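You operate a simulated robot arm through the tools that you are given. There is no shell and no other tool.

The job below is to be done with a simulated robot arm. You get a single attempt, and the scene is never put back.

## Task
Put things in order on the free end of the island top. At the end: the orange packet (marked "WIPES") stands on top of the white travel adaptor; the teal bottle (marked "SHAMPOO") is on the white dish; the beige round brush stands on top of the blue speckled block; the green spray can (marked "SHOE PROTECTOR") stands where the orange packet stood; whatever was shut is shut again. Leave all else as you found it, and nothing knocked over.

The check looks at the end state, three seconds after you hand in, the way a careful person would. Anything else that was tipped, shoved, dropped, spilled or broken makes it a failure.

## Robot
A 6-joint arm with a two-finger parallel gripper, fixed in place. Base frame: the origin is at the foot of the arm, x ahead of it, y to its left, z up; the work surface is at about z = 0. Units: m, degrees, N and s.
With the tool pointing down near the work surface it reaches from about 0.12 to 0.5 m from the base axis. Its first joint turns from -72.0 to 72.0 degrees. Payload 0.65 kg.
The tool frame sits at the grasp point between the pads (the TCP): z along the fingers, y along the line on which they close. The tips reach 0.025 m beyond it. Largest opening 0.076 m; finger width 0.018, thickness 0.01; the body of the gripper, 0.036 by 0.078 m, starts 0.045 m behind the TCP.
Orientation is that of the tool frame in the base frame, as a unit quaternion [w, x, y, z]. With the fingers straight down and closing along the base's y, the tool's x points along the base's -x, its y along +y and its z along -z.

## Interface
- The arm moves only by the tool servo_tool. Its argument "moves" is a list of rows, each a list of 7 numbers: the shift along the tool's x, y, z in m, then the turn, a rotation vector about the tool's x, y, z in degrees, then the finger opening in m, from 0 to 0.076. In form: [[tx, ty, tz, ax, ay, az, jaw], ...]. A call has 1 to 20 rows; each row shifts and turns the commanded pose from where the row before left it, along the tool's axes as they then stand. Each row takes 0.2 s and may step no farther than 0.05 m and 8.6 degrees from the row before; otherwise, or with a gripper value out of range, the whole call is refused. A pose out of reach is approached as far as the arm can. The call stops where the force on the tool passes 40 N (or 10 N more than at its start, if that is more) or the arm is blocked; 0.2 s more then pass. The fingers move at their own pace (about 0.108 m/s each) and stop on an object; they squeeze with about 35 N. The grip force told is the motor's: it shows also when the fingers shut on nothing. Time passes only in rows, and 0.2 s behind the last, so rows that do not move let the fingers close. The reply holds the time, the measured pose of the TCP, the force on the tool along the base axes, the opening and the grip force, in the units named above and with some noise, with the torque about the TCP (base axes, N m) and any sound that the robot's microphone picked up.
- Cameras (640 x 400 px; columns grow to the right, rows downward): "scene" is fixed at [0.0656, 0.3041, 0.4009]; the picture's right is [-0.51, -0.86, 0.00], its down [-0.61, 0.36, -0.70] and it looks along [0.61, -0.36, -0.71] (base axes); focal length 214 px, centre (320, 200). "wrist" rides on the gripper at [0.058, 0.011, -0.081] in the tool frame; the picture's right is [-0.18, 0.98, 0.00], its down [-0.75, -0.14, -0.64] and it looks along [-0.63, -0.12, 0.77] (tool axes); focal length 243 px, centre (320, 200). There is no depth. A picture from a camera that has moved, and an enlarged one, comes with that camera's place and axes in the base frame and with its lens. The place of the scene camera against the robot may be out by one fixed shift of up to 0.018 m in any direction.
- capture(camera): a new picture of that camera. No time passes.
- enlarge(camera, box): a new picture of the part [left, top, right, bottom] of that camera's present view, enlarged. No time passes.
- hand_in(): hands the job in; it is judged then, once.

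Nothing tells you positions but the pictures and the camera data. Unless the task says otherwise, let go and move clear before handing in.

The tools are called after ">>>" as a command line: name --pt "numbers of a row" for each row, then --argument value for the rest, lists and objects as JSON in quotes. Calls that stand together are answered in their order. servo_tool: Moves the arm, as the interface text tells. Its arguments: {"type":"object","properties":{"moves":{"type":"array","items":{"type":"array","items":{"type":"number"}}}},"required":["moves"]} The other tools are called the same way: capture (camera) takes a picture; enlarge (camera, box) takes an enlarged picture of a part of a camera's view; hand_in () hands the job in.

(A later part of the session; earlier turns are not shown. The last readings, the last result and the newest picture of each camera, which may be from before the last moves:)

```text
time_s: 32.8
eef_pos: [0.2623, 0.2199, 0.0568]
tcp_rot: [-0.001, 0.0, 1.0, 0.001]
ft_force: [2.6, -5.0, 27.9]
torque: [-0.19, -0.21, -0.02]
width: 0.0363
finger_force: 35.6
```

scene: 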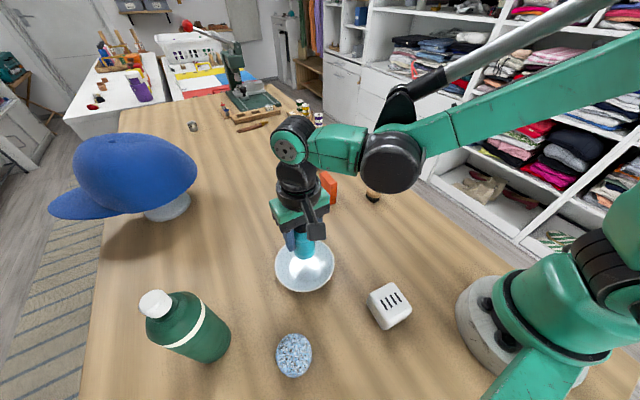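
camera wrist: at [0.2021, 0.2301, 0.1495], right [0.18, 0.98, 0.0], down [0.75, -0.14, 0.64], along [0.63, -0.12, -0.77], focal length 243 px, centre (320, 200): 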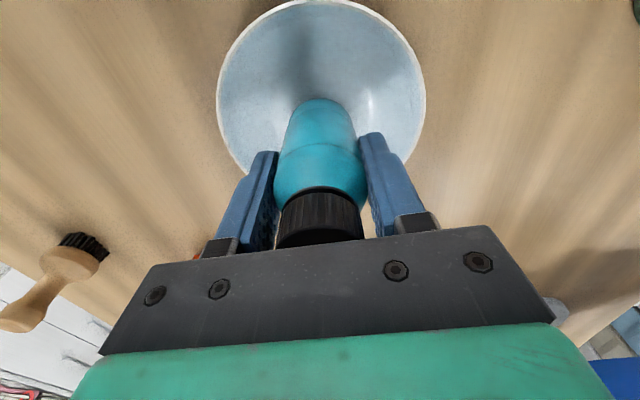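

Contact: the dish carries the bottle at ~30 N. I ease off slightly and open the fingers.

>>> servo_tool --pt "0 0 -0.001 0 0 0 0.03" --pt "0 0 0 0 0 0 0.045" --pt "0 0 0 0 0 0 0.06" --pt "0 0 0 0 0 0 0.076" --pt "0 0 0 0 0 0 0.076"

>>> capture --camera "wrist"

>>> enlarge --camera "scene" --box '[240, 190, 380, 310]'

```text
time_s: 34.0
eef_pos: [0.2622, 0.2212, 0.059]
tcp_rot: [0.0, 0.0, 1.0, 0.001]
ft_force: [-0.1, 1.3, 0.2]
torque: [-0.02, 0.0, 0.03]
width: 0.0759
finger_force: 0.0
```

```text
taken
camera wrist: at [0.2026, 0.2304, 0.1396], right [0.18, 0.98, 0.0], down [0.75, -0.14, 0.64], along [0.63, -0.12, -0.77], focal length 243 px, centre (320, 200)
```

wrist: 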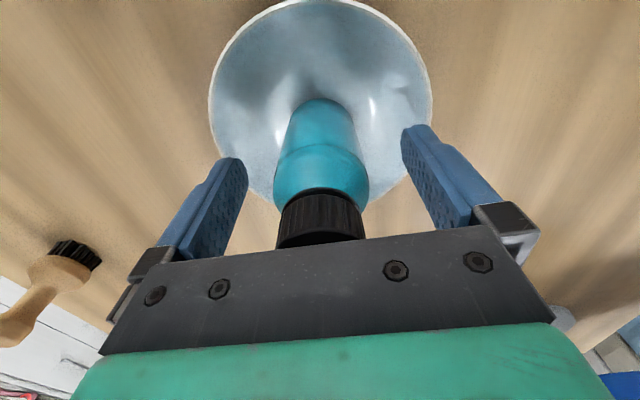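

```text
3.33 times, centred on (310, 250) of scene
camera zoom: at [0.0656, 0.3041, 0.4009], right [-0.51, -0.86, 0.0], down [-0.61, 0.36, -0.7], along [0.61, -0.36, -0.71], focal length 715 px, centre (353, 33)
```

zoom: 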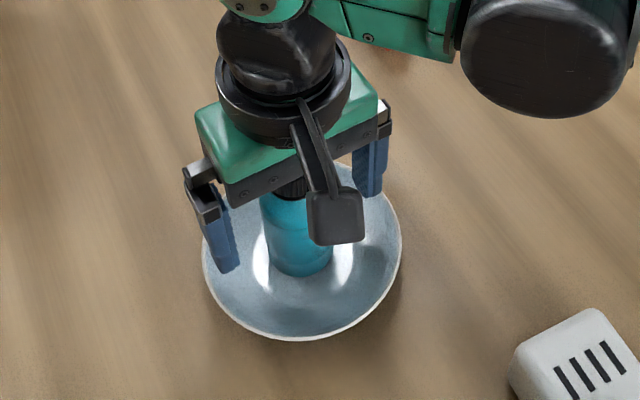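

The bottle stands on the dish. I rise clear and go above the packet.

>>> servo_tool --pt "0 0 -0.02 0 0 0 0.076" --pt "0 0 -0.04 0 0 0 0.076" --pt "0 0 -0.045 0 0 0 0.076" --pt "-0.027 -0.0279 0.0068 0 0 0 0.076" --pt "-0.027 -0.0279 0.0068 0 0 0 0.076" --pt "-0.027 -0.0279 0.0068 0 0 0 0.076" --pt "-0.027 -0.0279 0.0068 0 0 0 0.076" --pt "-0.027 -0.0279 0.0068 0 0 0 0.076" --pt "0 0 0 0 0 0 0.076"

>>> capture --camera "wrist"

>>> capture --camera "scene"

```text
time_s: 36.0
eef_pos: [0.3965, 0.0788, 0.1284]
tcp_rot: [0.0, 0.0, 1.0, 0.0]
ft_force: [0.3, 0.2, -0.2]
torque: [-0.01, -0.01, 0.0]
width: 0.076
finger_force: 0.1
```

```text
taken
camera wrist: at [0.3383, 0.0908, 0.2086], right [0.18, 0.98, 0.0], down [0.75, -0.14, 0.64], along [0.63, -0.12, -0.77], focal length 243 px, centre (320, 200)
```

wrist: 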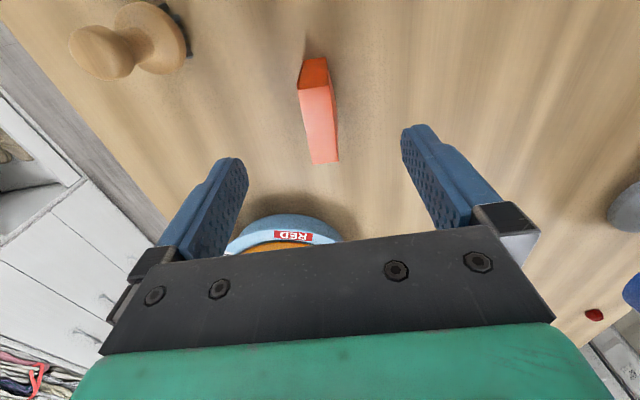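

```text
taken
```

scene: 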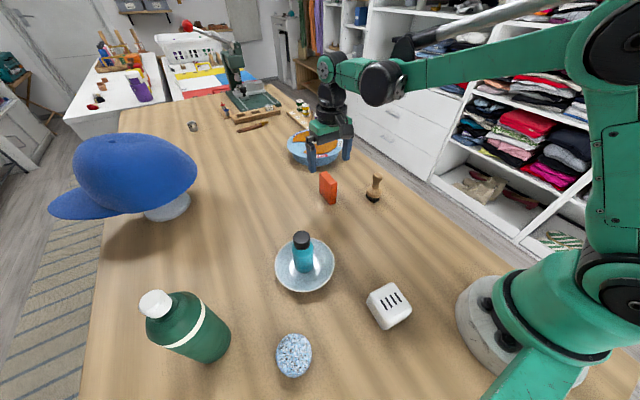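

The bottle stands upright on the dish. I zoom in on the packet and brush for precise positions.

>>> enlarge --camera "wrist" --box '[260, 40, 380, 180]'

>>> enlarge --camera "wrist" --box '[50, 0, 210, 100]'

```text
2.86 times, centred on (320, 110) of wrist
camera zoom: at [0.3383, 0.0908, 0.2086], right [0.18, 0.98, 0.0], down [0.75, -0.14, 0.64], along [0.63, -0.12, -0.77], focal length 693 px, centre (320, 457)
```

zoom: 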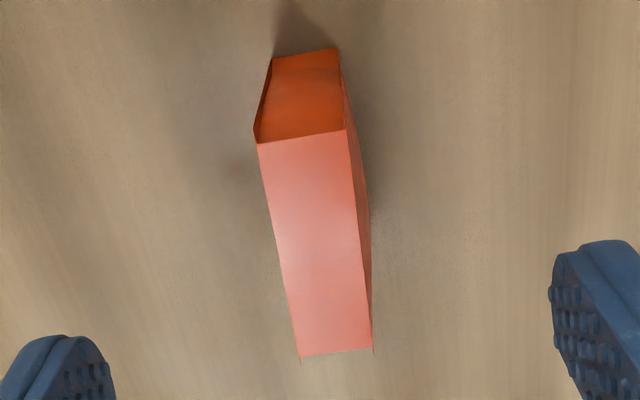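

```text
4.00 times, centred on (130, 50) of wrist
camera zoom: at [0.3383, 0.0908, 0.2086], right [0.18, 0.98, 0.0], down [0.75, -0.14, 0.64], along [0.63, -0.12, -0.77], focal length 970 px, centre (1080, 800)
```

zoom: 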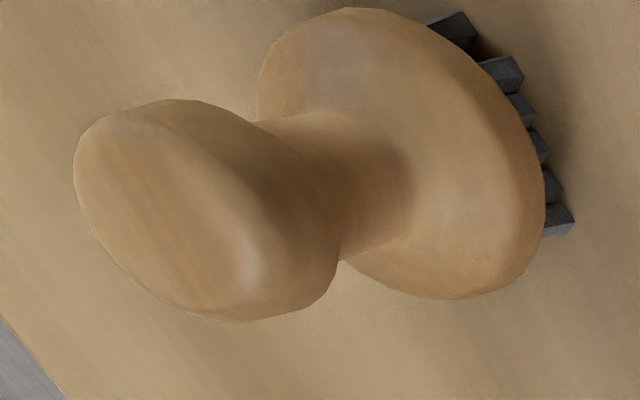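

The packet spans x 0.372–0.423, y 0.072–0.089, height ~0.068, so its spot is centred on (0.397, 0.0805). I descend and grip it.

>>> servo_tool --pt "0 0.0015 0.025 0 0 0 0.076" --pt "0 0 0.025 0 0 0 0.076" --pt "0 0 0.02 0 0 0 0.076" --pt "0 0 0.013 0 0 0 0.076" --pt "0 0 0 0 0 0 0.076" --pt "0 0 0 0 0 0 0.04" --pt "0 0 0 0 0 0 0.022" --pt "0 0 0 0 0 0 0.01" --pt "0 0 0 0 0 0 0.01"

>>> capture --camera "wrist"

>>> enlarge --camera "scene" --box '[240, 110, 440, 235]'

```text
time_s: 38.0
eef_pos: [0.3973, 0.0827, 0.0479]
tcp_rot: [0.0, 0.0, 1.0, -0.001]
ft_force: [0.2, 1.2, 0.1]
torque: [0.03, 0.0, -0.03]
width: 0.0232
finger_force: 34.7
```

```text
taken
camera wrist: at [0.3388, 0.093, 0.1276], right [0.18, 0.98, 0.0], down [0.75, -0.14, 0.64], along [0.63, -0.12, -0.77], focal length 243 px, centre (320, 200)
```

wrist: 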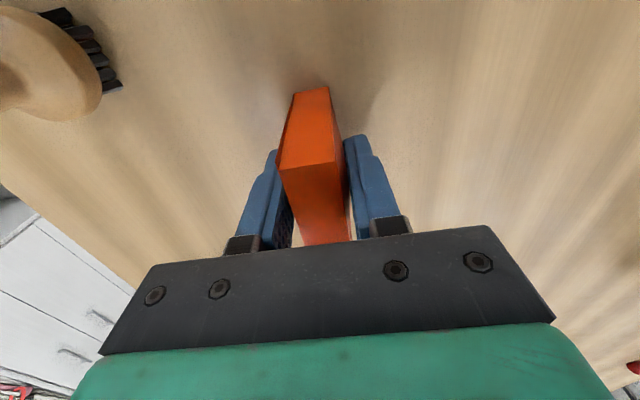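

```text
3.20 times, centred on (340, 172) of scene
camera zoom: at [0.0656, 0.3041, 0.4009], right [-0.51, -0.86, 0.0], down [-0.61, 0.36, -0.7], along [0.61, -0.36, -0.71], focal length 686 px, centre (256, 288)
```

zoom: 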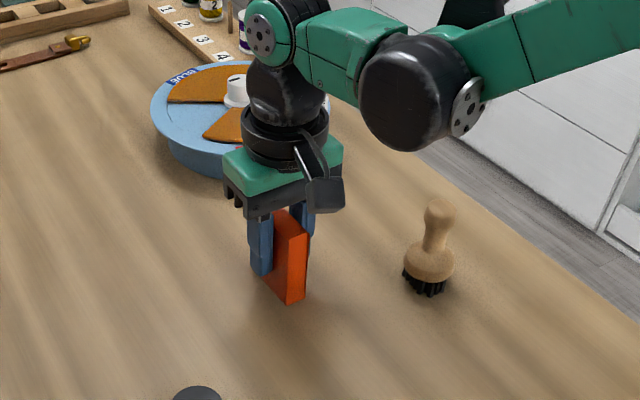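

The grip width reads 0.023, wider than I measured, so I look closely before lifting.

>>> enlarge --camera "wrist" --box '[220, 70, 420, 250]'

>>> enlarge --camera "scene" --box '[295, 150, 355, 215]'

```text
2.22 times, centred on (320, 160) of wrist
camera zoom: at [0.3388, 0.093, 0.1276], right [0.18, 0.98, 0.0], down [0.75, -0.14, 0.64], along [0.63, -0.12, -0.77], focal length 539 px, centre (320, 289)
```

zoom: 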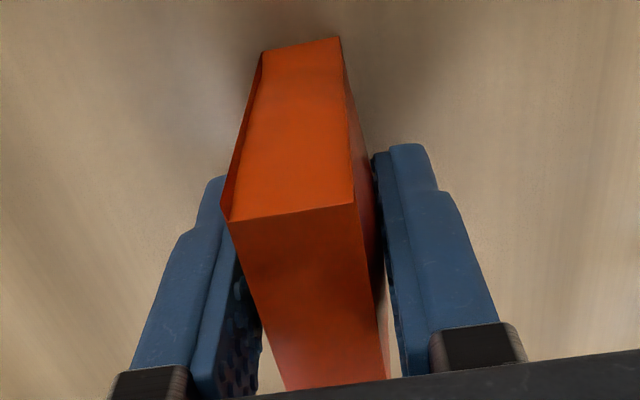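

```text
6.15 times, centred on (325, 182) of scene
camera zoom: at [0.0656, 0.3041, 0.4009], right [-0.51, -0.86, 0.0], down [-0.61, 0.36, -0.7], along [0.61, -0.36, -0.71], focal length 1320 px, centre (289, 308)
```

zoom: 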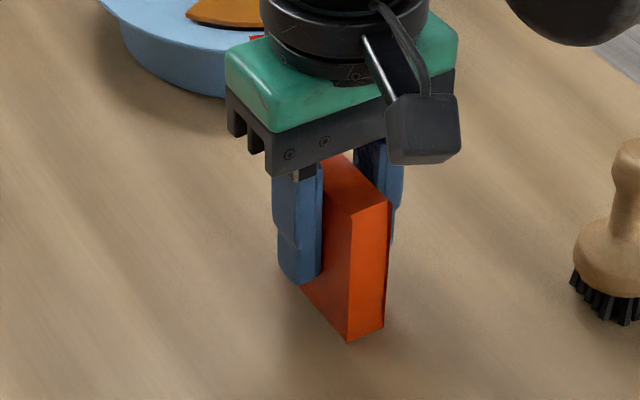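

The packet looks aligned between the pads. I do a small test lift to see whether it is really held.

>>> servo_tool --pt "0 0 0 0 0 0 0.01" --pt "0 0 -0.01 0 0 0 0.01" --pt "0 0 -0.01 0 0 0 0.01" --pt "0 0 0 0 0 0 0.01"

>>> capture --camera "wrist"

>>> enlarge --camera "scene" --box '[295, 150, 355, 215]'

```text
time_s: 39.0
eef_pos: [0.3966, 0.0824, 0.0671]
tcp_rot: [0.0, 0.0, 1.0, 0.0]
ft_force: [0.6, 0.3, 0.3]
torque: [0.01, -0.04, 0.02]
width: 0.0231
finger_force: 35.1
```

```text
taken
camera wrist: at [0.3387, 0.0924, 0.1478], right [0.18, 0.98, 0.0], down [0.75, -0.14, 0.64], along [0.63, -0.12, -0.77], focal length 243 px, centre (320, 200)
```

wrist: 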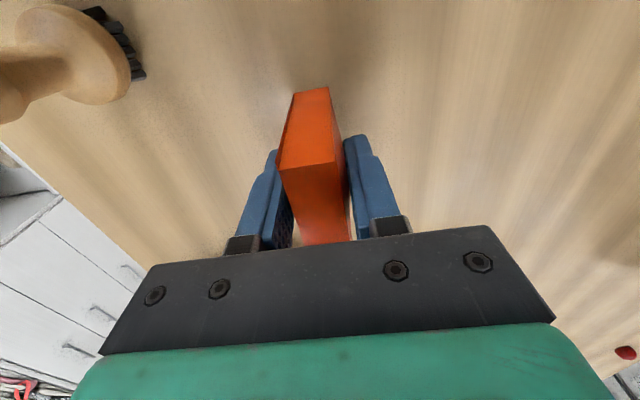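

```text
6.15 times, centred on (325, 182) of scene
camera zoom: at [0.0656, 0.3041, 0.4009], right [-0.51, -0.86, 0.0], down [-0.61, 0.36, -0.7], along [0.61, -0.36, -0.71], focal length 1320 px, centre (289, 308)
```

zoom: 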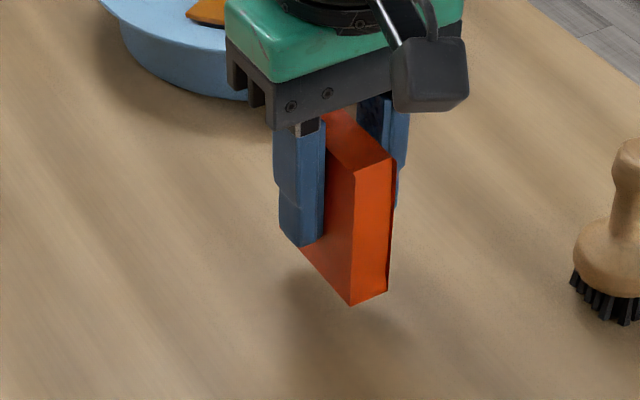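

The packet is held firmly. I raise it and carry it over the adaptor.

>>> servo_tool --pt "0 0 -0.025 0 0 0 0.01" --pt "0 0 -0.03 0 0 0 0.01" --pt "0.0397 0.0073 0 0 0 0 0.01" --pt "0.0397 0.0073 0 0 0 0 0.01" --pt "0.0397 0.0073 0 0 0 0 0.01" --pt "0.0397 0.0073 0 0 0 0 0.01" --pt "0.0397 0.0073 0 0 0 0 0.01" --pt "0.0397 0.0073 0 0 0 0 0.01" --pt "0.0393 0.0073 0 0 0 0 0.01" --pt "0 0 0 0 0 0 0.01"

>>> capture --camera "wrist"

>>> capture --camera "scene"

>>> enlarge --camera "scene" --box '[330, 240, 450, 350]'

```text
time_s: 41.2
eef_pos: [0.1191, 0.1333, 0.1211]
tcp_rot: [-0.001, 0.0, 1.0, -0.001]
ft_force: [-0.1, 0.2, -0.2]
torque: [-0.01, 0.02, -0.01]
width: 0.0233
finger_force: 35.1
```

```text
taken
camera wrist: at [0.0608, 0.1435, 0.2009], right [0.18, 0.98, 0.0], down [0.75, -0.14, 0.64], along [0.63, -0.12, -0.77], focal length 243 px, centre (320, 200)
```

wrist: 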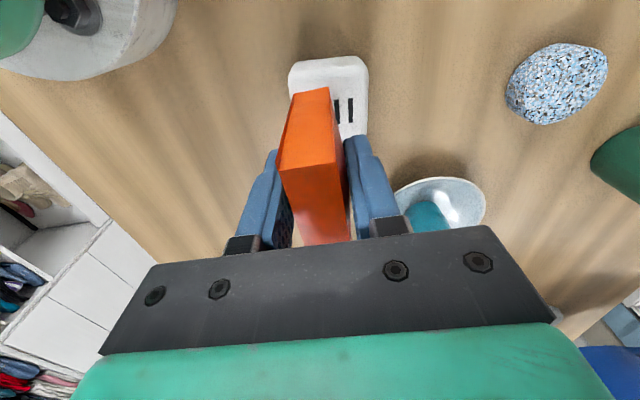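

```text
taken
```

scene: 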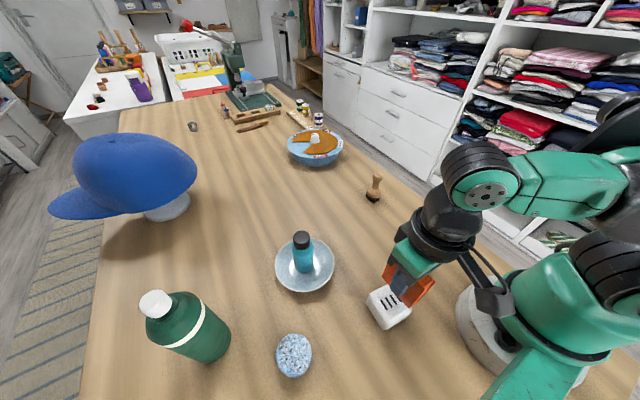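

```text
3.64 times, centred on (390, 295) of scene
camera zoom: at [0.0656, 0.3041, 0.4009], right [-0.51, -0.86, 0.0], down [-0.61, 0.36, -0.7], along [0.61, -0.36, -0.71], focal length 780 px, centre (66, -146)
```

zoom: 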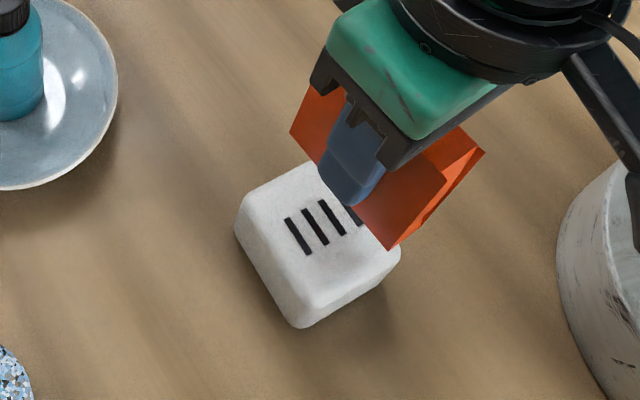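

The packet is above the adaptor. I zoom in to measure the adaptor's top face exactly.

>>> enlarge --camera "wrist" --box '[260, 40, 400, 160]'

```text
3.33 times, centred on (330, 100) of wrist
camera zoom: at [0.0608, 0.1435, 0.2009], right [0.18, 0.98, 0.0], down [0.75, -0.14, 0.64], along [0.63, -0.12, -0.77], focal length 809 px, centre (287, 533)
```

zoom: 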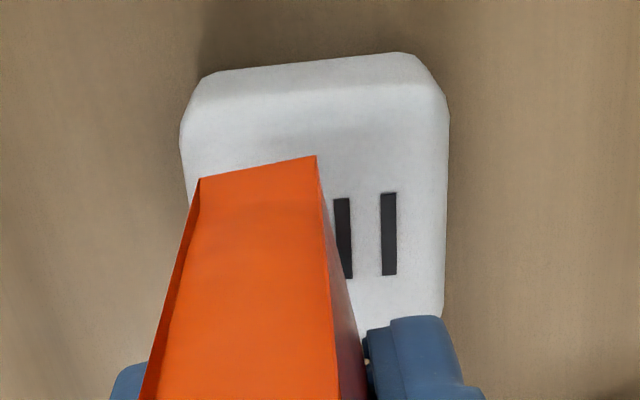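

The adaptor's centre is about (0.120, 0.140), so I shift 7 mm in y and lower to just above the top.

>>> servo_tool --pt "-0.001 0.0068 0 0 0 0 0.01" --pt "0 0 0.015 0 0 0 0.01" --pt "0 0 0.01 0 0 0 0.01" --pt "0 0 0 0 0 0 0.01"

>>> capture --camera "wrist"

>>> enlarge --camera "wrist" --box '[240, 20, 420, 160]'

>>> enlarge --camera "scene" --box '[330, 240, 450, 350]'

```text
time_s: 42.2
eef_pos: [0.1211, 0.138, 0.0963]
tcp_rot: [0.0, 0.001, 1.0, 0.001]
ft_force: [0.1, -0.1, 0.1]
torque: [-0.01, 0.01, -0.01]
width: 0.0231
finger_force: 35.5
```

```text
taken
camera wrist: at [0.062, 0.1488, 0.1758], right [0.18, 0.98, 0.0], down [0.75, -0.14, 0.64], along [0.63, -0.12, -0.77], focal length 243 px, centre (320, 200)
```

wrist: 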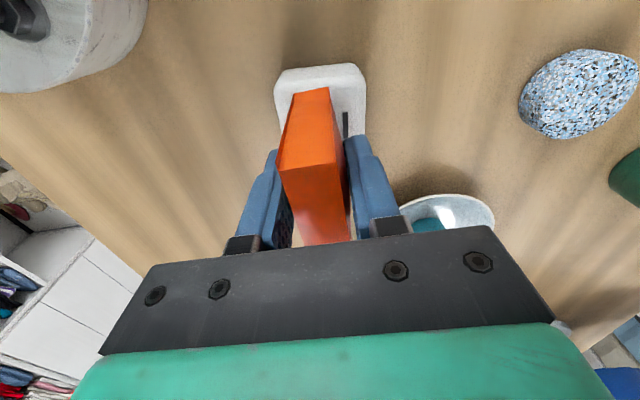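

```text
2.86 times, centred on (330, 90) of wrist
camera zoom: at [0.062, 0.1488, 0.1758], right [0.18, 0.98, 0.0], down [0.75, -0.14, 0.64], along [0.63, -0.12, -0.77], focal length 693 px, centre (291, 514)
```

zoom: 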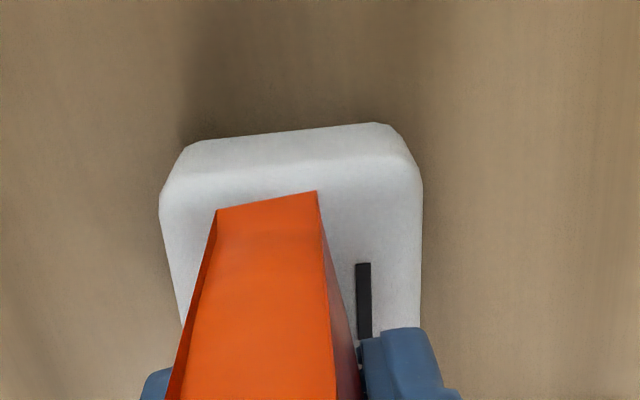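

```text
3.64 times, centred on (390, 295) of scene
camera zoom: at [0.0656, 0.3041, 0.4009], right [-0.51, -0.86, 0.0], down [-0.61, 0.36, -0.7], along [0.61, -0.36, -0.71], focal length 780 px, centre (66, -146)
```

zoom: 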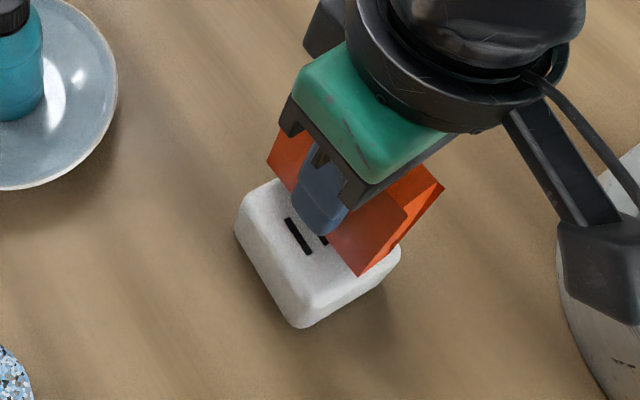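

Adaptor centre y comes out at 0.1415, so I shift 3 mm more and go down in small steps, watching for contact.

>>> servo_tool --pt "0.0005 0.003 0 0 0 0 0.01" --pt "0 0 0.003 0 0 0 0.01" --pt "0 0 0.002 0 0 0 0.01" --pt "0 0 0 0 0 0 0.01"

>>> servo_tool --pt "0 0 0.001 0 0 0 0.01" --pt "0 0 0.001 0 0 0 0.01" --pt "0 0 0 0 0 0 0.01"

>>> enlarge --camera "scene" --box '[330, 240, 450, 350]'

```text
time_s: 43.2
eef_pos: [0.1193, 0.1423, 0.0913]
tcp_rot: [0.001, 0.0, 1.0, 0.0]
ft_force: [-0.3, -0.4, 0.2]
torque: [0.01, 0.03, 0.02]
width: 0.0232
finger_force: 34.5
```

```text
time_s: 44.0
eef_pos: [0.1202, 0.1429, 0.09]
tcp_rot: [0.0, 0.0, 1.0, 0.0]
ft_force: [-0.7, 1.1, -0.6]
torque: [-0.02, -0.02, 0.02]
width: 0.0236
finger_force: 35.0
```

```text
3.64 times, centred on (390, 295) of scene
camera zoom: at [0.0656, 0.3041, 0.4009], right [-0.51, -0.86, 0.0], down [-0.61, 0.36, -0.7], along [0.61, -0.36, -0.71], focal length 780 px, centre (66, -146)
```

zoom: 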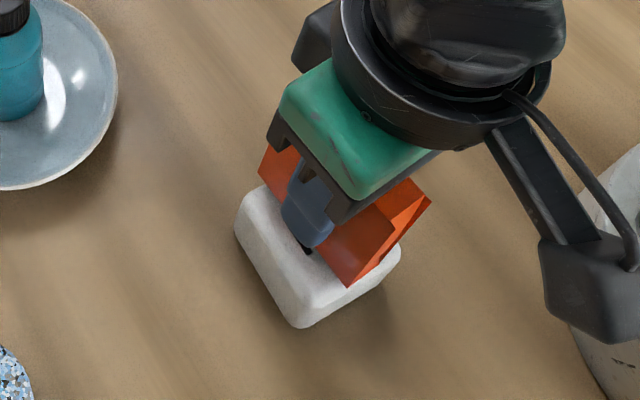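

>>> servo_tool --pt "0 0 0.001 0 0 0 0.01" --pt "0 0 0 0 0 0 0.01"

>>> servo_tool --pt "0 0 0.001 0 0 0 0.01" --pt "0 0 0 0 0 0 0.01"

>>> servo_tool --pt "0 0 0.001 0 0 0 0.01" --pt "0 0 0 0 0 0 0.01"

>>> enlarge --camera "wrist" --box '[240, 20, 420, 160]'

```text
time_s: 44.6
eef_pos: [0.1202, 0.1436, 0.0889]
tcp_rot: [0.0, 0.0, 1.0, -0.001]
ft_force: [-0.6, -1.3, -1.1]
torque: [0.01, 0.03, 0.01]
width: 0.0234
finger_force: 35.3
```

```text
time_s: 45.2
eef_pos: [0.1193, 0.1428, 0.0881]
tcp_rot: [0.0, 0.0, 1.0, -0.001]
ft_force: [-0.9, 0.0, -0.8]
torque: [0.05, 0.01, -0.01]
width: 0.0232
finger_force: 35.2
```

```text
time_s: 45.8
eef_pos: [0.1195, 0.1431, 0.0875]
tcp_rot: [-0.001, 0.0, 1.0, -0.001]
ft_force: [-1.2, -1.7, 10.0]
torque: [-0.1, -0.01, -0.03]
width: 0.0232
finger_force: 34.9
```

```text
2.86 times, centred on (330, 90) of wrist
camera zoom: at [0.0616, 0.1531, 0.167], right [0.18, 0.98, 0.0], down [0.75, -0.14, 0.64], along [0.63, -0.12, -0.77], focal length 693 px, centre (291, 514)
```

zoom: 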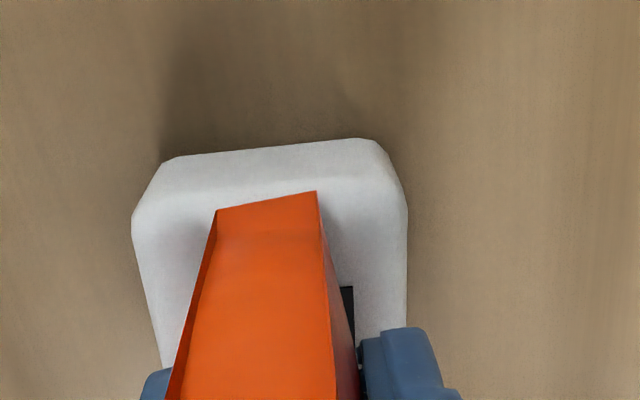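

Contact at ~10 N, and the packet is centred on the adaptor (0.1424 against 0.1422). I release gently.

>>> servo_tool --pt "0 0 -0.0005 0 0 0 0.01" --pt "0 0 0 0 0 0 0.028" --pt "0 0 0 0 0 0 0.034" --pt "0 0 0 0 0 0 0.05" --pt "0 0 0 0 0 0 0.066" --pt "0 0 0 0 0 0 0.066"

>>> capture --camera "wrist"

>>> enlarge --camera "scene" --box '[330, 240, 450, 350]'

```text
time_s: 47.2
eef_pos: [0.1197, 0.1427, 0.0871]
tcp_rot: [0.0, 0.0, 1.0, -0.001]
ft_force: [-0.1, 1.0, -0.2]
torque: [0.01, 0.0, -0.02]
width: 0.0659
finger_force: 0.0
```

```text
taken
camera wrist: at [0.0615, 0.1528, 0.1672], right [0.18, 0.98, 0.0], down [0.75, -0.14, 0.64], along [0.63, -0.12, -0.77], focal length 243 px, centre (320, 200)
```

wrist: 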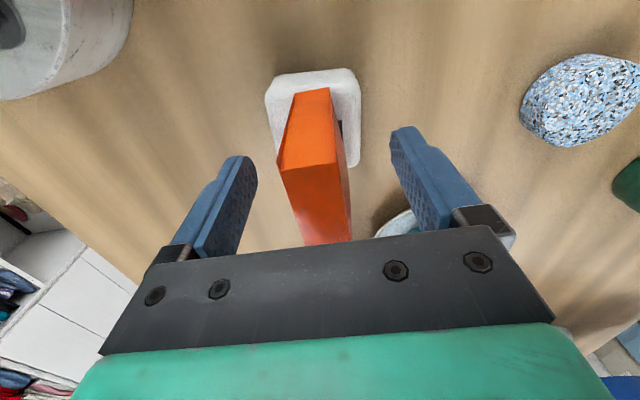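

```text
3.64 times, centred on (390, 295) of scene
camera zoom: at [0.0656, 0.3041, 0.4009], right [-0.51, -0.86, 0.0], down [-0.61, 0.36, -0.7], along [0.61, -0.36, -0.71], focal length 780 px, centre (66, -146)
```

zoom: 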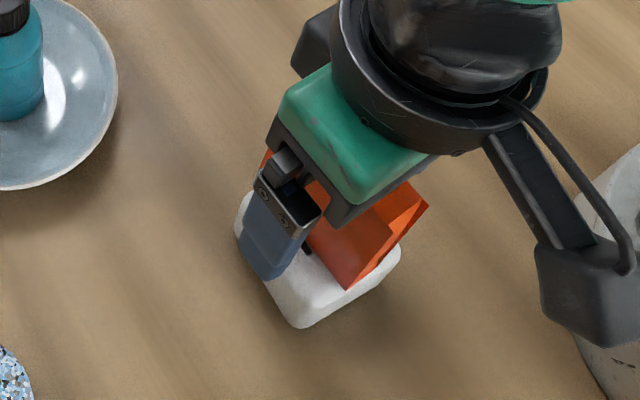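

The packet stands on the adaptor. I rise well clear, then turn the wrist and look at the spray can from the near side.

>>> servo_tool --pt "0 0 -0.015 0 0 0 0.066" --pt "0 0 -0.03 0 0 0 0.066" --pt "0 0 -0.04 0 0 0 0.076" --pt "-0.0083 0.0407 0 0 0 0 0.076" --pt "-0.0083 0.0407 0 0 0 0 0.076" --pt "-0.0083 0.0407 0 0 0 0 0.076" --pt "0 0 0 0 0 -8.5 0.076" --pt "0 0 0 0 0 -8.5 0.076" --pt "0 0 0 0 0 -8.5 0.076" --pt "0 0 0 0 0 -8.5 0.076" --pt "0 0 0 0 0 -8.5 0.076" --pt "0 0 0 0 0 -8.5 0.076" --pt "0 0 0 0 0 -8.5 0.076" --pt "0 0 0 0 0 -2.3 0.076" --pt "0 0 0 0 0 0 0.076"

>>> capture --camera "wrist"

>>> capture --camera "scene"

```text
time_s: 50.4
eef_pos: [0.1433, 0.2651, 0.1735]
tcp_rot: [-0.001, -0.515, 0.857, 0.001]
ft_force: [0.1, -0.3, -0.1]
torque: [-0.01, -0.01, -0.04]
width: 0.0759
finger_force: 0.0
```

```text
taken
camera wrist: at [0.1066, 0.2184, 0.2532], right [-0.78, 0.63, 0.0], down [0.48, 0.6, 0.64], along [0.4, 0.5, -0.77], focal length 243 px, centre (320, 200)
```

wrist: 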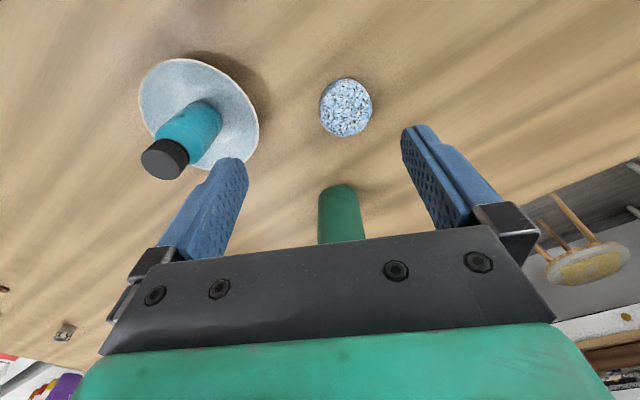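

```text
taken
```

scene: 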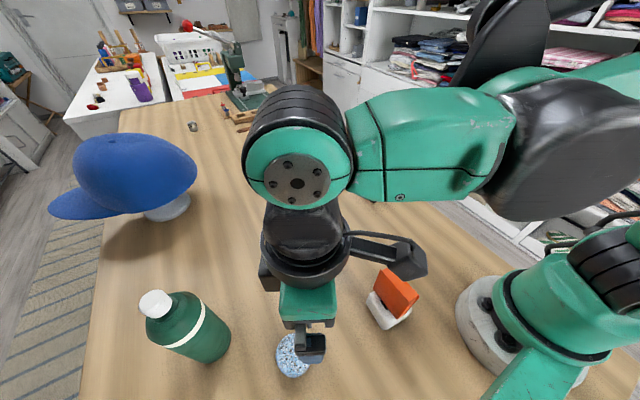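

The packet stands well. I zoom in on the can and the block.

>>> enlarge --camera "wrist" --box '[290, 170, 400, 250]'

>>> enlarge --camera "wrist" --box '[300, 60, 390, 150]'

>>> enlarge --camera "scene" --box '[330, 230, 450, 350]'

>>> enlarge --camera "scene" --box '[120, 270, 260, 390]'

```text
5.00 times, centred on (345, 210) of wrist
camera zoom: at [0.1066, 0.2184, 0.2532], right [-0.78, 0.63, 0.0], down [0.48, 0.6, 0.64], along [0.4, 0.5, -0.77], focal length 1213 px, centre (195, 150)
```

zoom: 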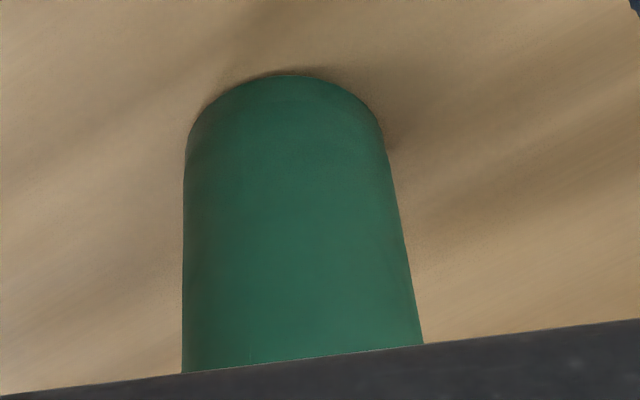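

```text
4.44 times, centred on (345, 105) of wrist
camera zoom: at [0.1066, 0.2184, 0.2532], right [-0.78, 0.63, 0.0], down [0.48, 0.6, 0.64], along [0.4, 0.5, -0.77], focal length 1078 px, centre (209, 622)
```

zoom: 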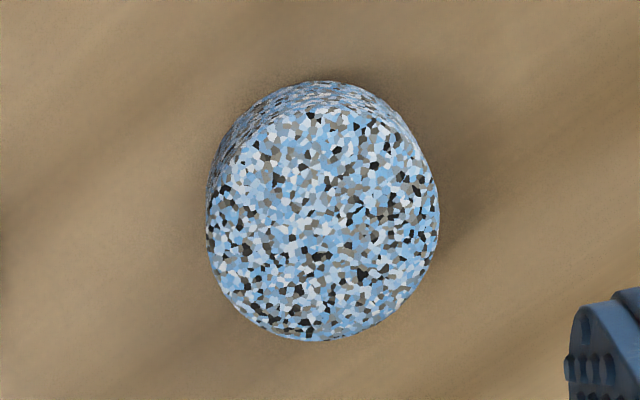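

```text
3.33 times, centred on (390, 290) of scene
camera zoom: at [0.0656, 0.3041, 0.4009], right [-0.51, -0.86, 0.0], down [-0.61, 0.36, -0.7], along [0.61, -0.36, -0.71], focal length 715 px, centre (87, -100)
```

zoom: 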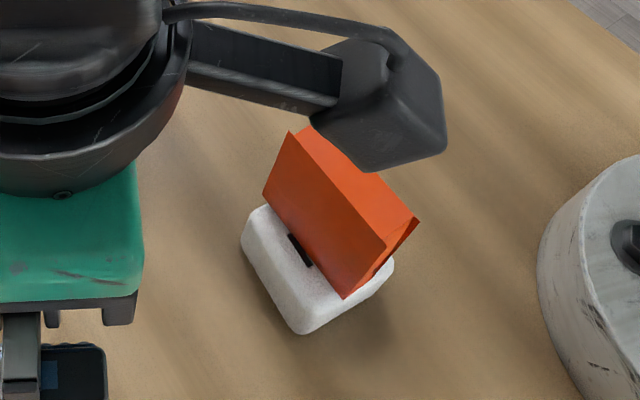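

```text
3.33 times, centred on (190, 330) of scene
camera zoom: at [0.0656, 0.3041, 0.4009], right [-0.51, -0.86, 0.0], down [-0.61, 0.36, -0.7], along [0.61, -0.36, -0.71], focal length 715 px, centre (753, -233)
```

zoom: 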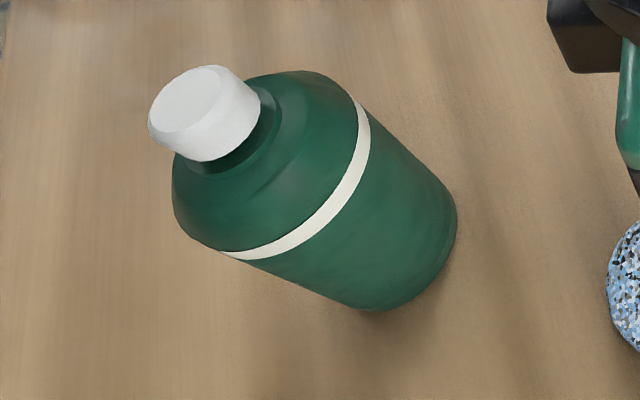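

I put the can's centre at about (0.220, 0.401) and its diameter at about 0.054. I need its height accurately for palm clearance, so I raise the camera to see its top.

>>> servo_tool --pt "-0.01 0 -0.039 0 0 0 0.076" --pt "-0.01 0 -0.039 0 0 0 0.076" --pt "-0.01 0 -0.039 0 0 0 0.076" --pt "0 0 0 0 0 0 0.076"

>>> capture --camera "wrist"

>>> enlarge --camera "wrist" --box '[280, 120, 400, 240]'

```text
time_s: 51.4
eef_pos: [0.1597, 0.2909, 0.2904]
tcp_rot: [0.001, -0.513, 0.858, 0.001]
ft_force: [0.2, 1.3, -0.2]
torque: [0.0, 0.02, 0.03]
width: 0.076
finger_force: 0.1
```

```text
taken
camera wrist: at [0.1225, 0.244, 0.3698], right [-0.78, 0.63, 0.0], down [0.48, 0.6, 0.64], along [0.4, 0.5, -0.77], focal length 243 px, centre (320, 200)
```

wrist: 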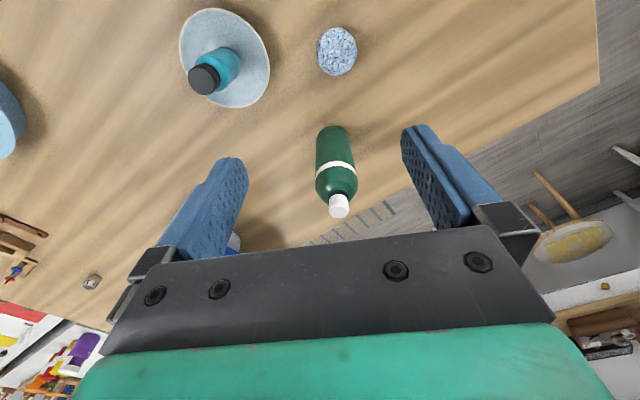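

```text
3.33 times, centred on (340, 180) of wrist
camera zoom: at [0.1225, 0.244, 0.3698], right [-0.78, 0.63, 0.0], down [0.48, 0.6, 0.64], along [0.4, 0.5, -0.77], focal length 809 px, centre (253, 267)
```

zoom: 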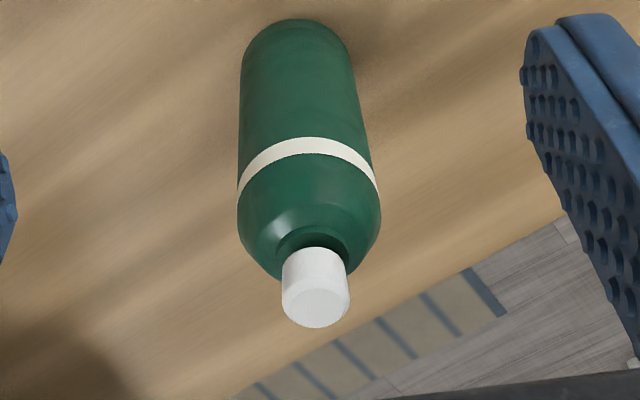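

The can is at (0.220, 0.4005) with radius 0.027 and height 0.17, and the straight wall goes up to ~0.125. I'll come in sideways at TCP z ≈ 0.132, with the palm above the head and the fingers either side. First I descend short of it.

>>> servo_tool --pt "0 -0.0013 0.04 0 0 0 0.076" --pt "0 0 0.04 0 0 0 0.076" --pt "0 0 0.04 0 0 0 0.076" --pt "0 0 0.0375 0 0 0 0.076" --pt "0 0 0 0 0 0 0.076"

>>> capture --camera "wrist"

>>> enlarge --camera "scene" --box '[120, 220, 380, 400]'

```text
time_s: 52.6
eef_pos: [0.1584, 0.292, 0.1289]
tcp_rot: [0.0, -0.514, 0.858, 0.0]
ft_force: [0.0, 0.6, -0.3]
torque: [0.01, -0.02, 0.03]
width: 0.076
finger_force: 0.1
```

```text
taken
camera wrist: at [0.122, 0.2451, 0.2099], right [-0.78, 0.63, 0.0], down [0.48, 0.6, 0.64], along [0.4, 0.5, -0.77], focal length 243 px, centre (320, 200)
```

wrist: 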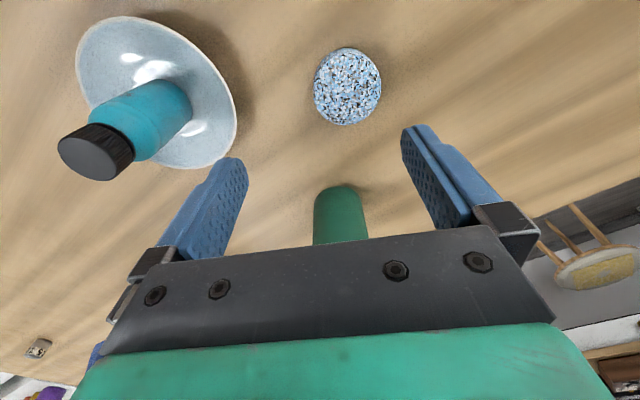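

```text
2.22 times, centred on (250, 310) of scene
camera zoom: at [0.0656, 0.304, 0.4009], right [-0.51, -0.86, 0.0], down [-0.61, 0.36, -0.7], along [0.61, -0.36, -0.71], focal length 477 px, centre (476, -44)
```

zoom: 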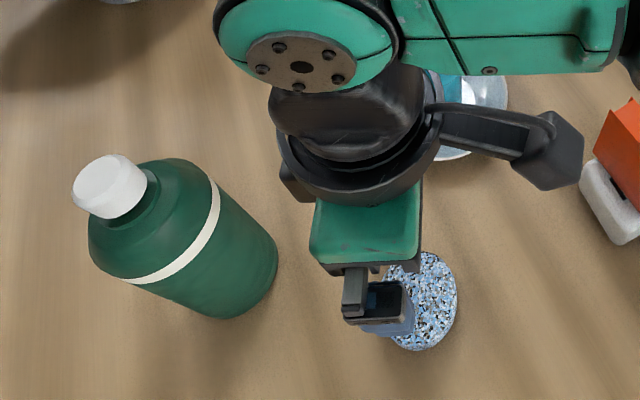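

>>> servo_tool --pt "0 -0.0015 -0.0045 0 0 0 0.076" --pt "-0.025 0 0 0 0 0 0.076" --pt "-0.025 0 0 0 0 0 0.076" --pt "-0.015 0 0 0 0 0 0.076" --pt "0 0 0 0 0 0 0.076"

>>> capture --camera "wrist"

>>> enlarge --camera "scene" --box '[120, 220, 380, 400]'

```text
time_s: 53.8
eef_pos: [0.1904, 0.3472, 0.1354]
tcp_rot: [0.001, -0.513, 0.858, 0.001]
ft_force: [0.4, -0.2, -0.1]
torque: [-0.03, -0.03, 0.0]
width: 0.076
finger_force: 0.1
```

```text
taken
camera wrist: at [0.1543, 0.3007, 0.2156], right [-0.78, 0.63, 0.0], down [0.48, 0.6, 0.64], along [0.4, 0.5, -0.77], focal length 243 px, centre (320, 200)
```

wrist: 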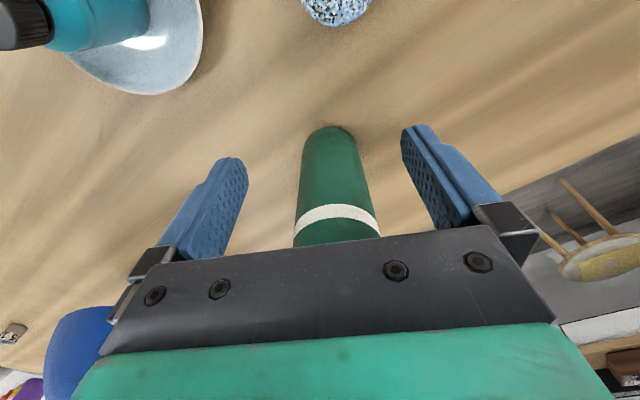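

```text
2.22 times, centred on (250, 310) of scene
camera zoom: at [0.0656, 0.3041, 0.4009], right [-0.51, -0.86, 0.0], down [-0.61, 0.36, -0.7], along [0.61, -0.36, -0.71], focal length 477 px, centre (476, -44)
```

zoom: 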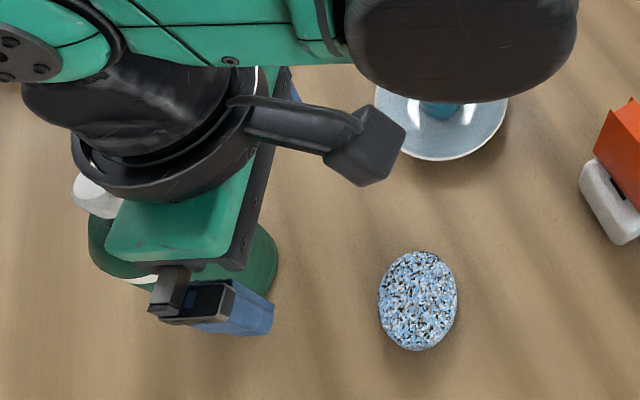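

The can is centred in the fingers' lane, with 61 mm to go. I go forward in gentle steps.

>>> servo_tool --pt "-0.02 0 0.002 0 0 0 0.076" --pt "-0.015 0 0 0 0 0 0.076" --pt "-0.01 0 0 0 0 0 0.076" --pt "-0.01 0 0 0 0 0 0.076" --pt "-0.006 0 0 0 0 0 0.076" --pt "0 0 0 0 0 0 0.076"

>>> capture --camera "wrist"

>>> enlarge --camera "scene" --box '[120, 220, 380, 400]'

```text
time_s: 55.2
eef_pos: [0.2199, 0.401, 0.1334]
tcp_rot: [-0.001, -0.514, 0.858, 0.0]
ft_force: [0.8, 0.6, -0.1]
torque: [0.02, 0.02, -0.02]
width: 0.0757
finger_force: 0.0
```

```text
taken
camera wrist: at [0.1829, 0.3541, 0.2141], right [-0.78, 0.63, 0.0], down [0.48, 0.6, 0.64], along [0.4, 0.5, -0.77], focal length 243 px, centre (320, 200)
```

wrist: 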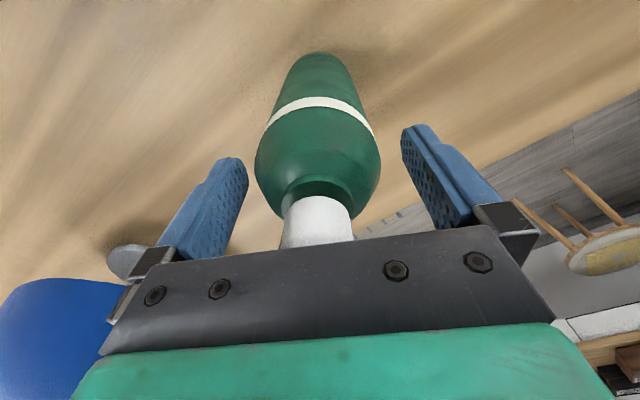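

```text
2.22 times, centred on (250, 310) of scene
camera zoom: at [0.0656, 0.3041, 0.4009], right [-0.51, -0.86, 0.0], down [-0.61, 0.36, -0.7], along [0.61, -0.36, -0.71], focal length 477 px, centre (476, -44)
```

zoom: 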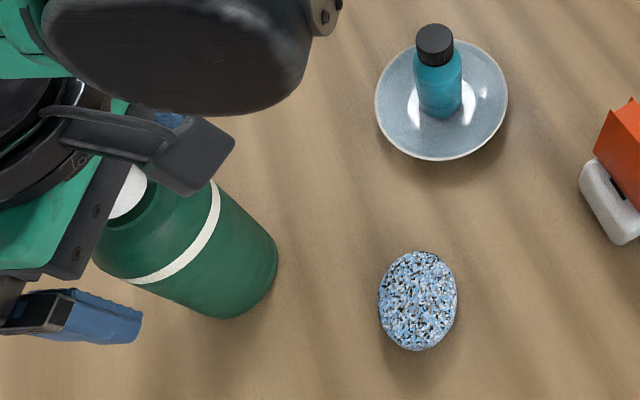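

The TCP is on the can's axis. I close the fingers.

>>> servo_tool --pt "0 0 0.002 0 0 0 0.076" --pt "0 0 0 0 0 0 0.06" --pt "0 0 0 0 0 0 0.045" --pt "0 0 0 0 0 0 0.045" --pt "0 0 0 0 0 0 0.045"

>>> capture --camera "wrist"

```text
time_s: 56.4
eef_pos: [0.2194, 0.4001, 0.1313]
tcp_rot: [0.001, -0.513, 0.858, 0.001]
ft_force: [0.2, -0.1, -0.2]
torque: [0.01, -0.02, 0.02]
width: 0.0535
finger_force: 34.4
```

```text
taken
camera wrist: at [0.1828, 0.3537, 0.212], right [-0.78, 0.63, 0.0], down [0.48, 0.6, 0.64], along [0.4, 0.5, -0.77], focal length 243 px, centre (320, 200)
```

wrist: 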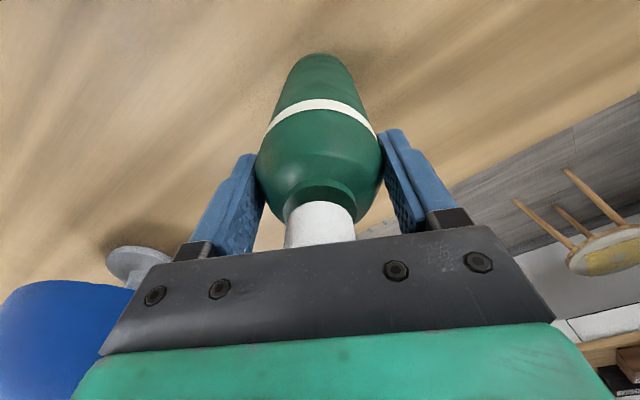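

The can is gripped at 0.0535. I make a small test lift to feel its weight.

>>> servo_tool --pt "0 0 -0.005 0 0 0 0.045" --pt "0 0 -0.007 0 0 0 0.045" --pt "0 0 0 0 0 0 0.045"

>>> capture --camera "wrist"

>>> enlarge --camera "scene" --box '[120, 220, 380, 400]'

```text
time_s: 57.2
eef_pos: [0.2187, 0.4006, 0.1447]
tcp_rot: [-0.001, -0.513, 0.858, 0.0]
ft_force: [-0.4, -0.8, -2.5]
torque: [0.03, 0.02, 0.0]
width: 0.0534
finger_force: 34.7
```

```text
taken
camera wrist: at [0.1823, 0.3538, 0.225], right [-0.78, 0.63, 0.0], down [0.48, 0.6, 0.64], along [0.4, 0.5, -0.77], focal length 243 px, centre (320, 200)
```

wrist: 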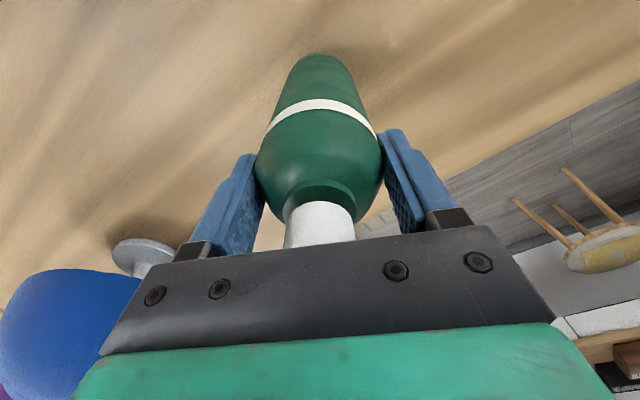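

```text
2.22 times, centred on (250, 310) of scene
camera zoom: at [0.0656, 0.3041, 0.4009], right [-0.51, -0.86, 0.0], down [-0.61, 0.36, -0.7], along [0.61, -0.36, -0.71], focal length 477 px, centre (476, -44)
```

zoom: 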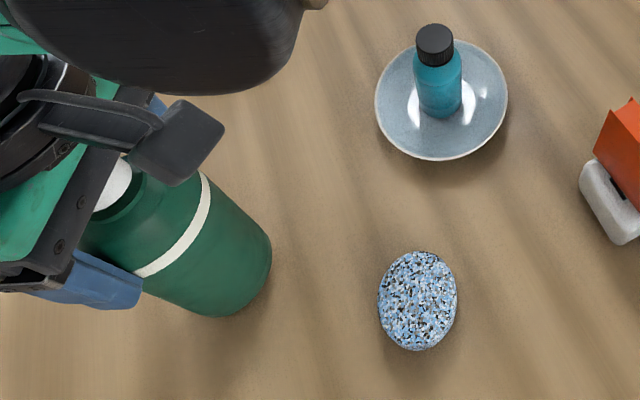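

The can is light (~2.5 N) and hangs straight. I carry it in an arc around the outside of the dish to the packet's old spot, staying inside the reach limit.

>>> servo_tool --pt "0 0 -0.007 0 0 0 0.045" --pt "0.0069 -0.0291 0 0 0 0 0.045" --pt "0.0069 -0.0291 0 0 0 0 0.045" --pt "0.0069 -0.0291 0 0 0 0 0.045" --pt "0.0094 -0.0297 0 0 0 0 0.045" --pt "0.0094 -0.0297 0 0 0 0 0.045" --pt "0.0094 -0.0297 0 0 0 0 0.045" --pt "0.0154 -0.0268 0 0 0 0 0.045" --pt "0.0154 -0.0268 0 0 0 0 0.045" --pt "0.0154 -0.0268 0 0 0 0 0.045" --pt "0 0 0 0 0 0 0.045"

>>> capture --camera "scene"

>>> capture --camera "wrist"

```text
time_s: 59.6
eef_pos: [0.3998, 0.1952, 0.1513]
tcp_rot: [-0.001, -0.513, 0.858, 0.001]
ft_force: [-0.3, -0.5, -2.3]
torque: [0.0, -0.02, 0.02]
width: 0.053
finger_force: 35.0
```

```text
taken
```

scene: 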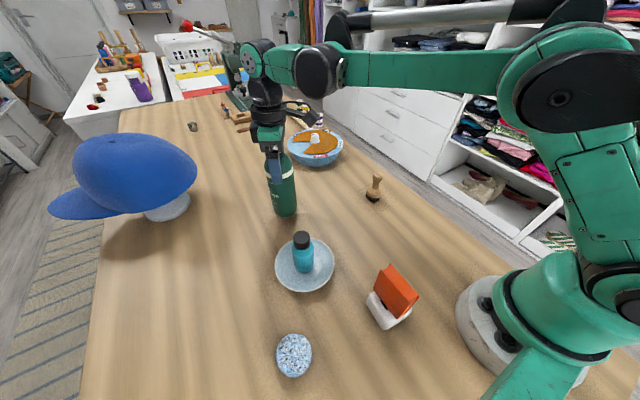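

```text
taken
camera wrist: at [0.3634, 0.1484, 0.2323], right [-0.78, 0.63, 0.0], down [0.48, 0.6, 0.64], along [0.4, 0.5, -0.77], focal length 243 px, centre (320, 200)
```

wrist: 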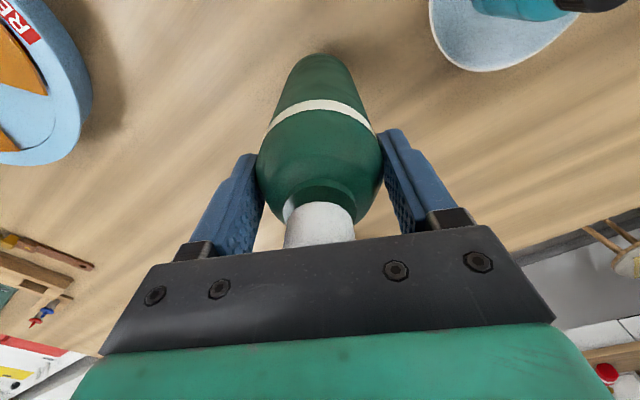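

Going well; text shows on the can now. I carry on to the packet's old spot and check the label.

>>> servo_tool --pt "0.0256 -0.0129 0 0 0 0 0.045" --pt "0.0256 -0.0129 0 0 0 0 0.045" --pt "0.0256 -0.0129 0 0 0 0 0.045" --pt "0.0256 -0.0129 0 0 0 0 0.045" --pt "0 0 0 0 0 0 0.045"

>>> enlarge --camera "scene" --box '[260, 110, 410, 230]'

>>> capture --camera "wrist"

```text
time_s: 60.8
eef_pos: [0.3987, 0.0811, 0.1512]
tcp_rot: [0.0, -0.514, 0.858, 0.001]
ft_force: [-0.4, -0.5, -2.1]
torque: [0.01, 0.0, 0.0]
width: 0.0532
finger_force: 34.9
```

```text
3.33 times, centred on (335, 170) of scene
camera zoom: at [0.0656, 0.304, 0.4009], right [-0.51, -0.86, 0.0], down [-0.61, 0.36, -0.7], along [0.61, -0.36, -0.71], focal length 715 px, centre (270, 300)
```

zoom: 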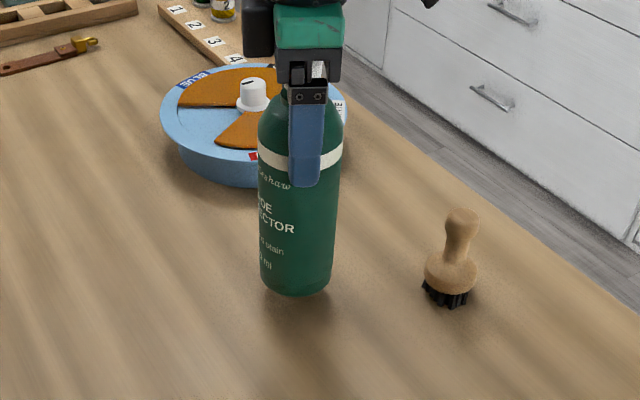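

```text
taken
camera wrist: at [0.3619, 0.0341, 0.2319], right [-0.78, 0.63, 0.0], down [0.48, 0.6, 0.64], along [0.4, 0.5, -0.77], focal length 243 px, centre (320, 200)
```

wrist: 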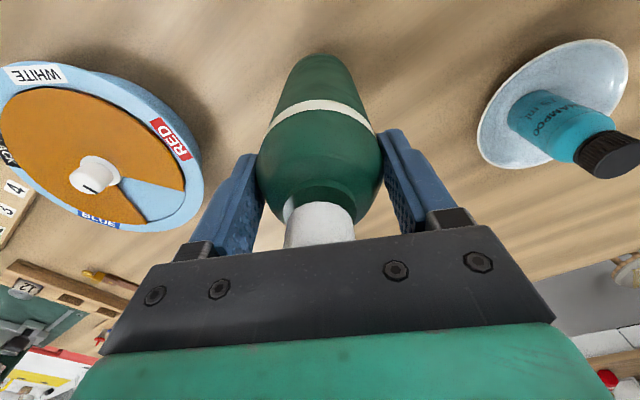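

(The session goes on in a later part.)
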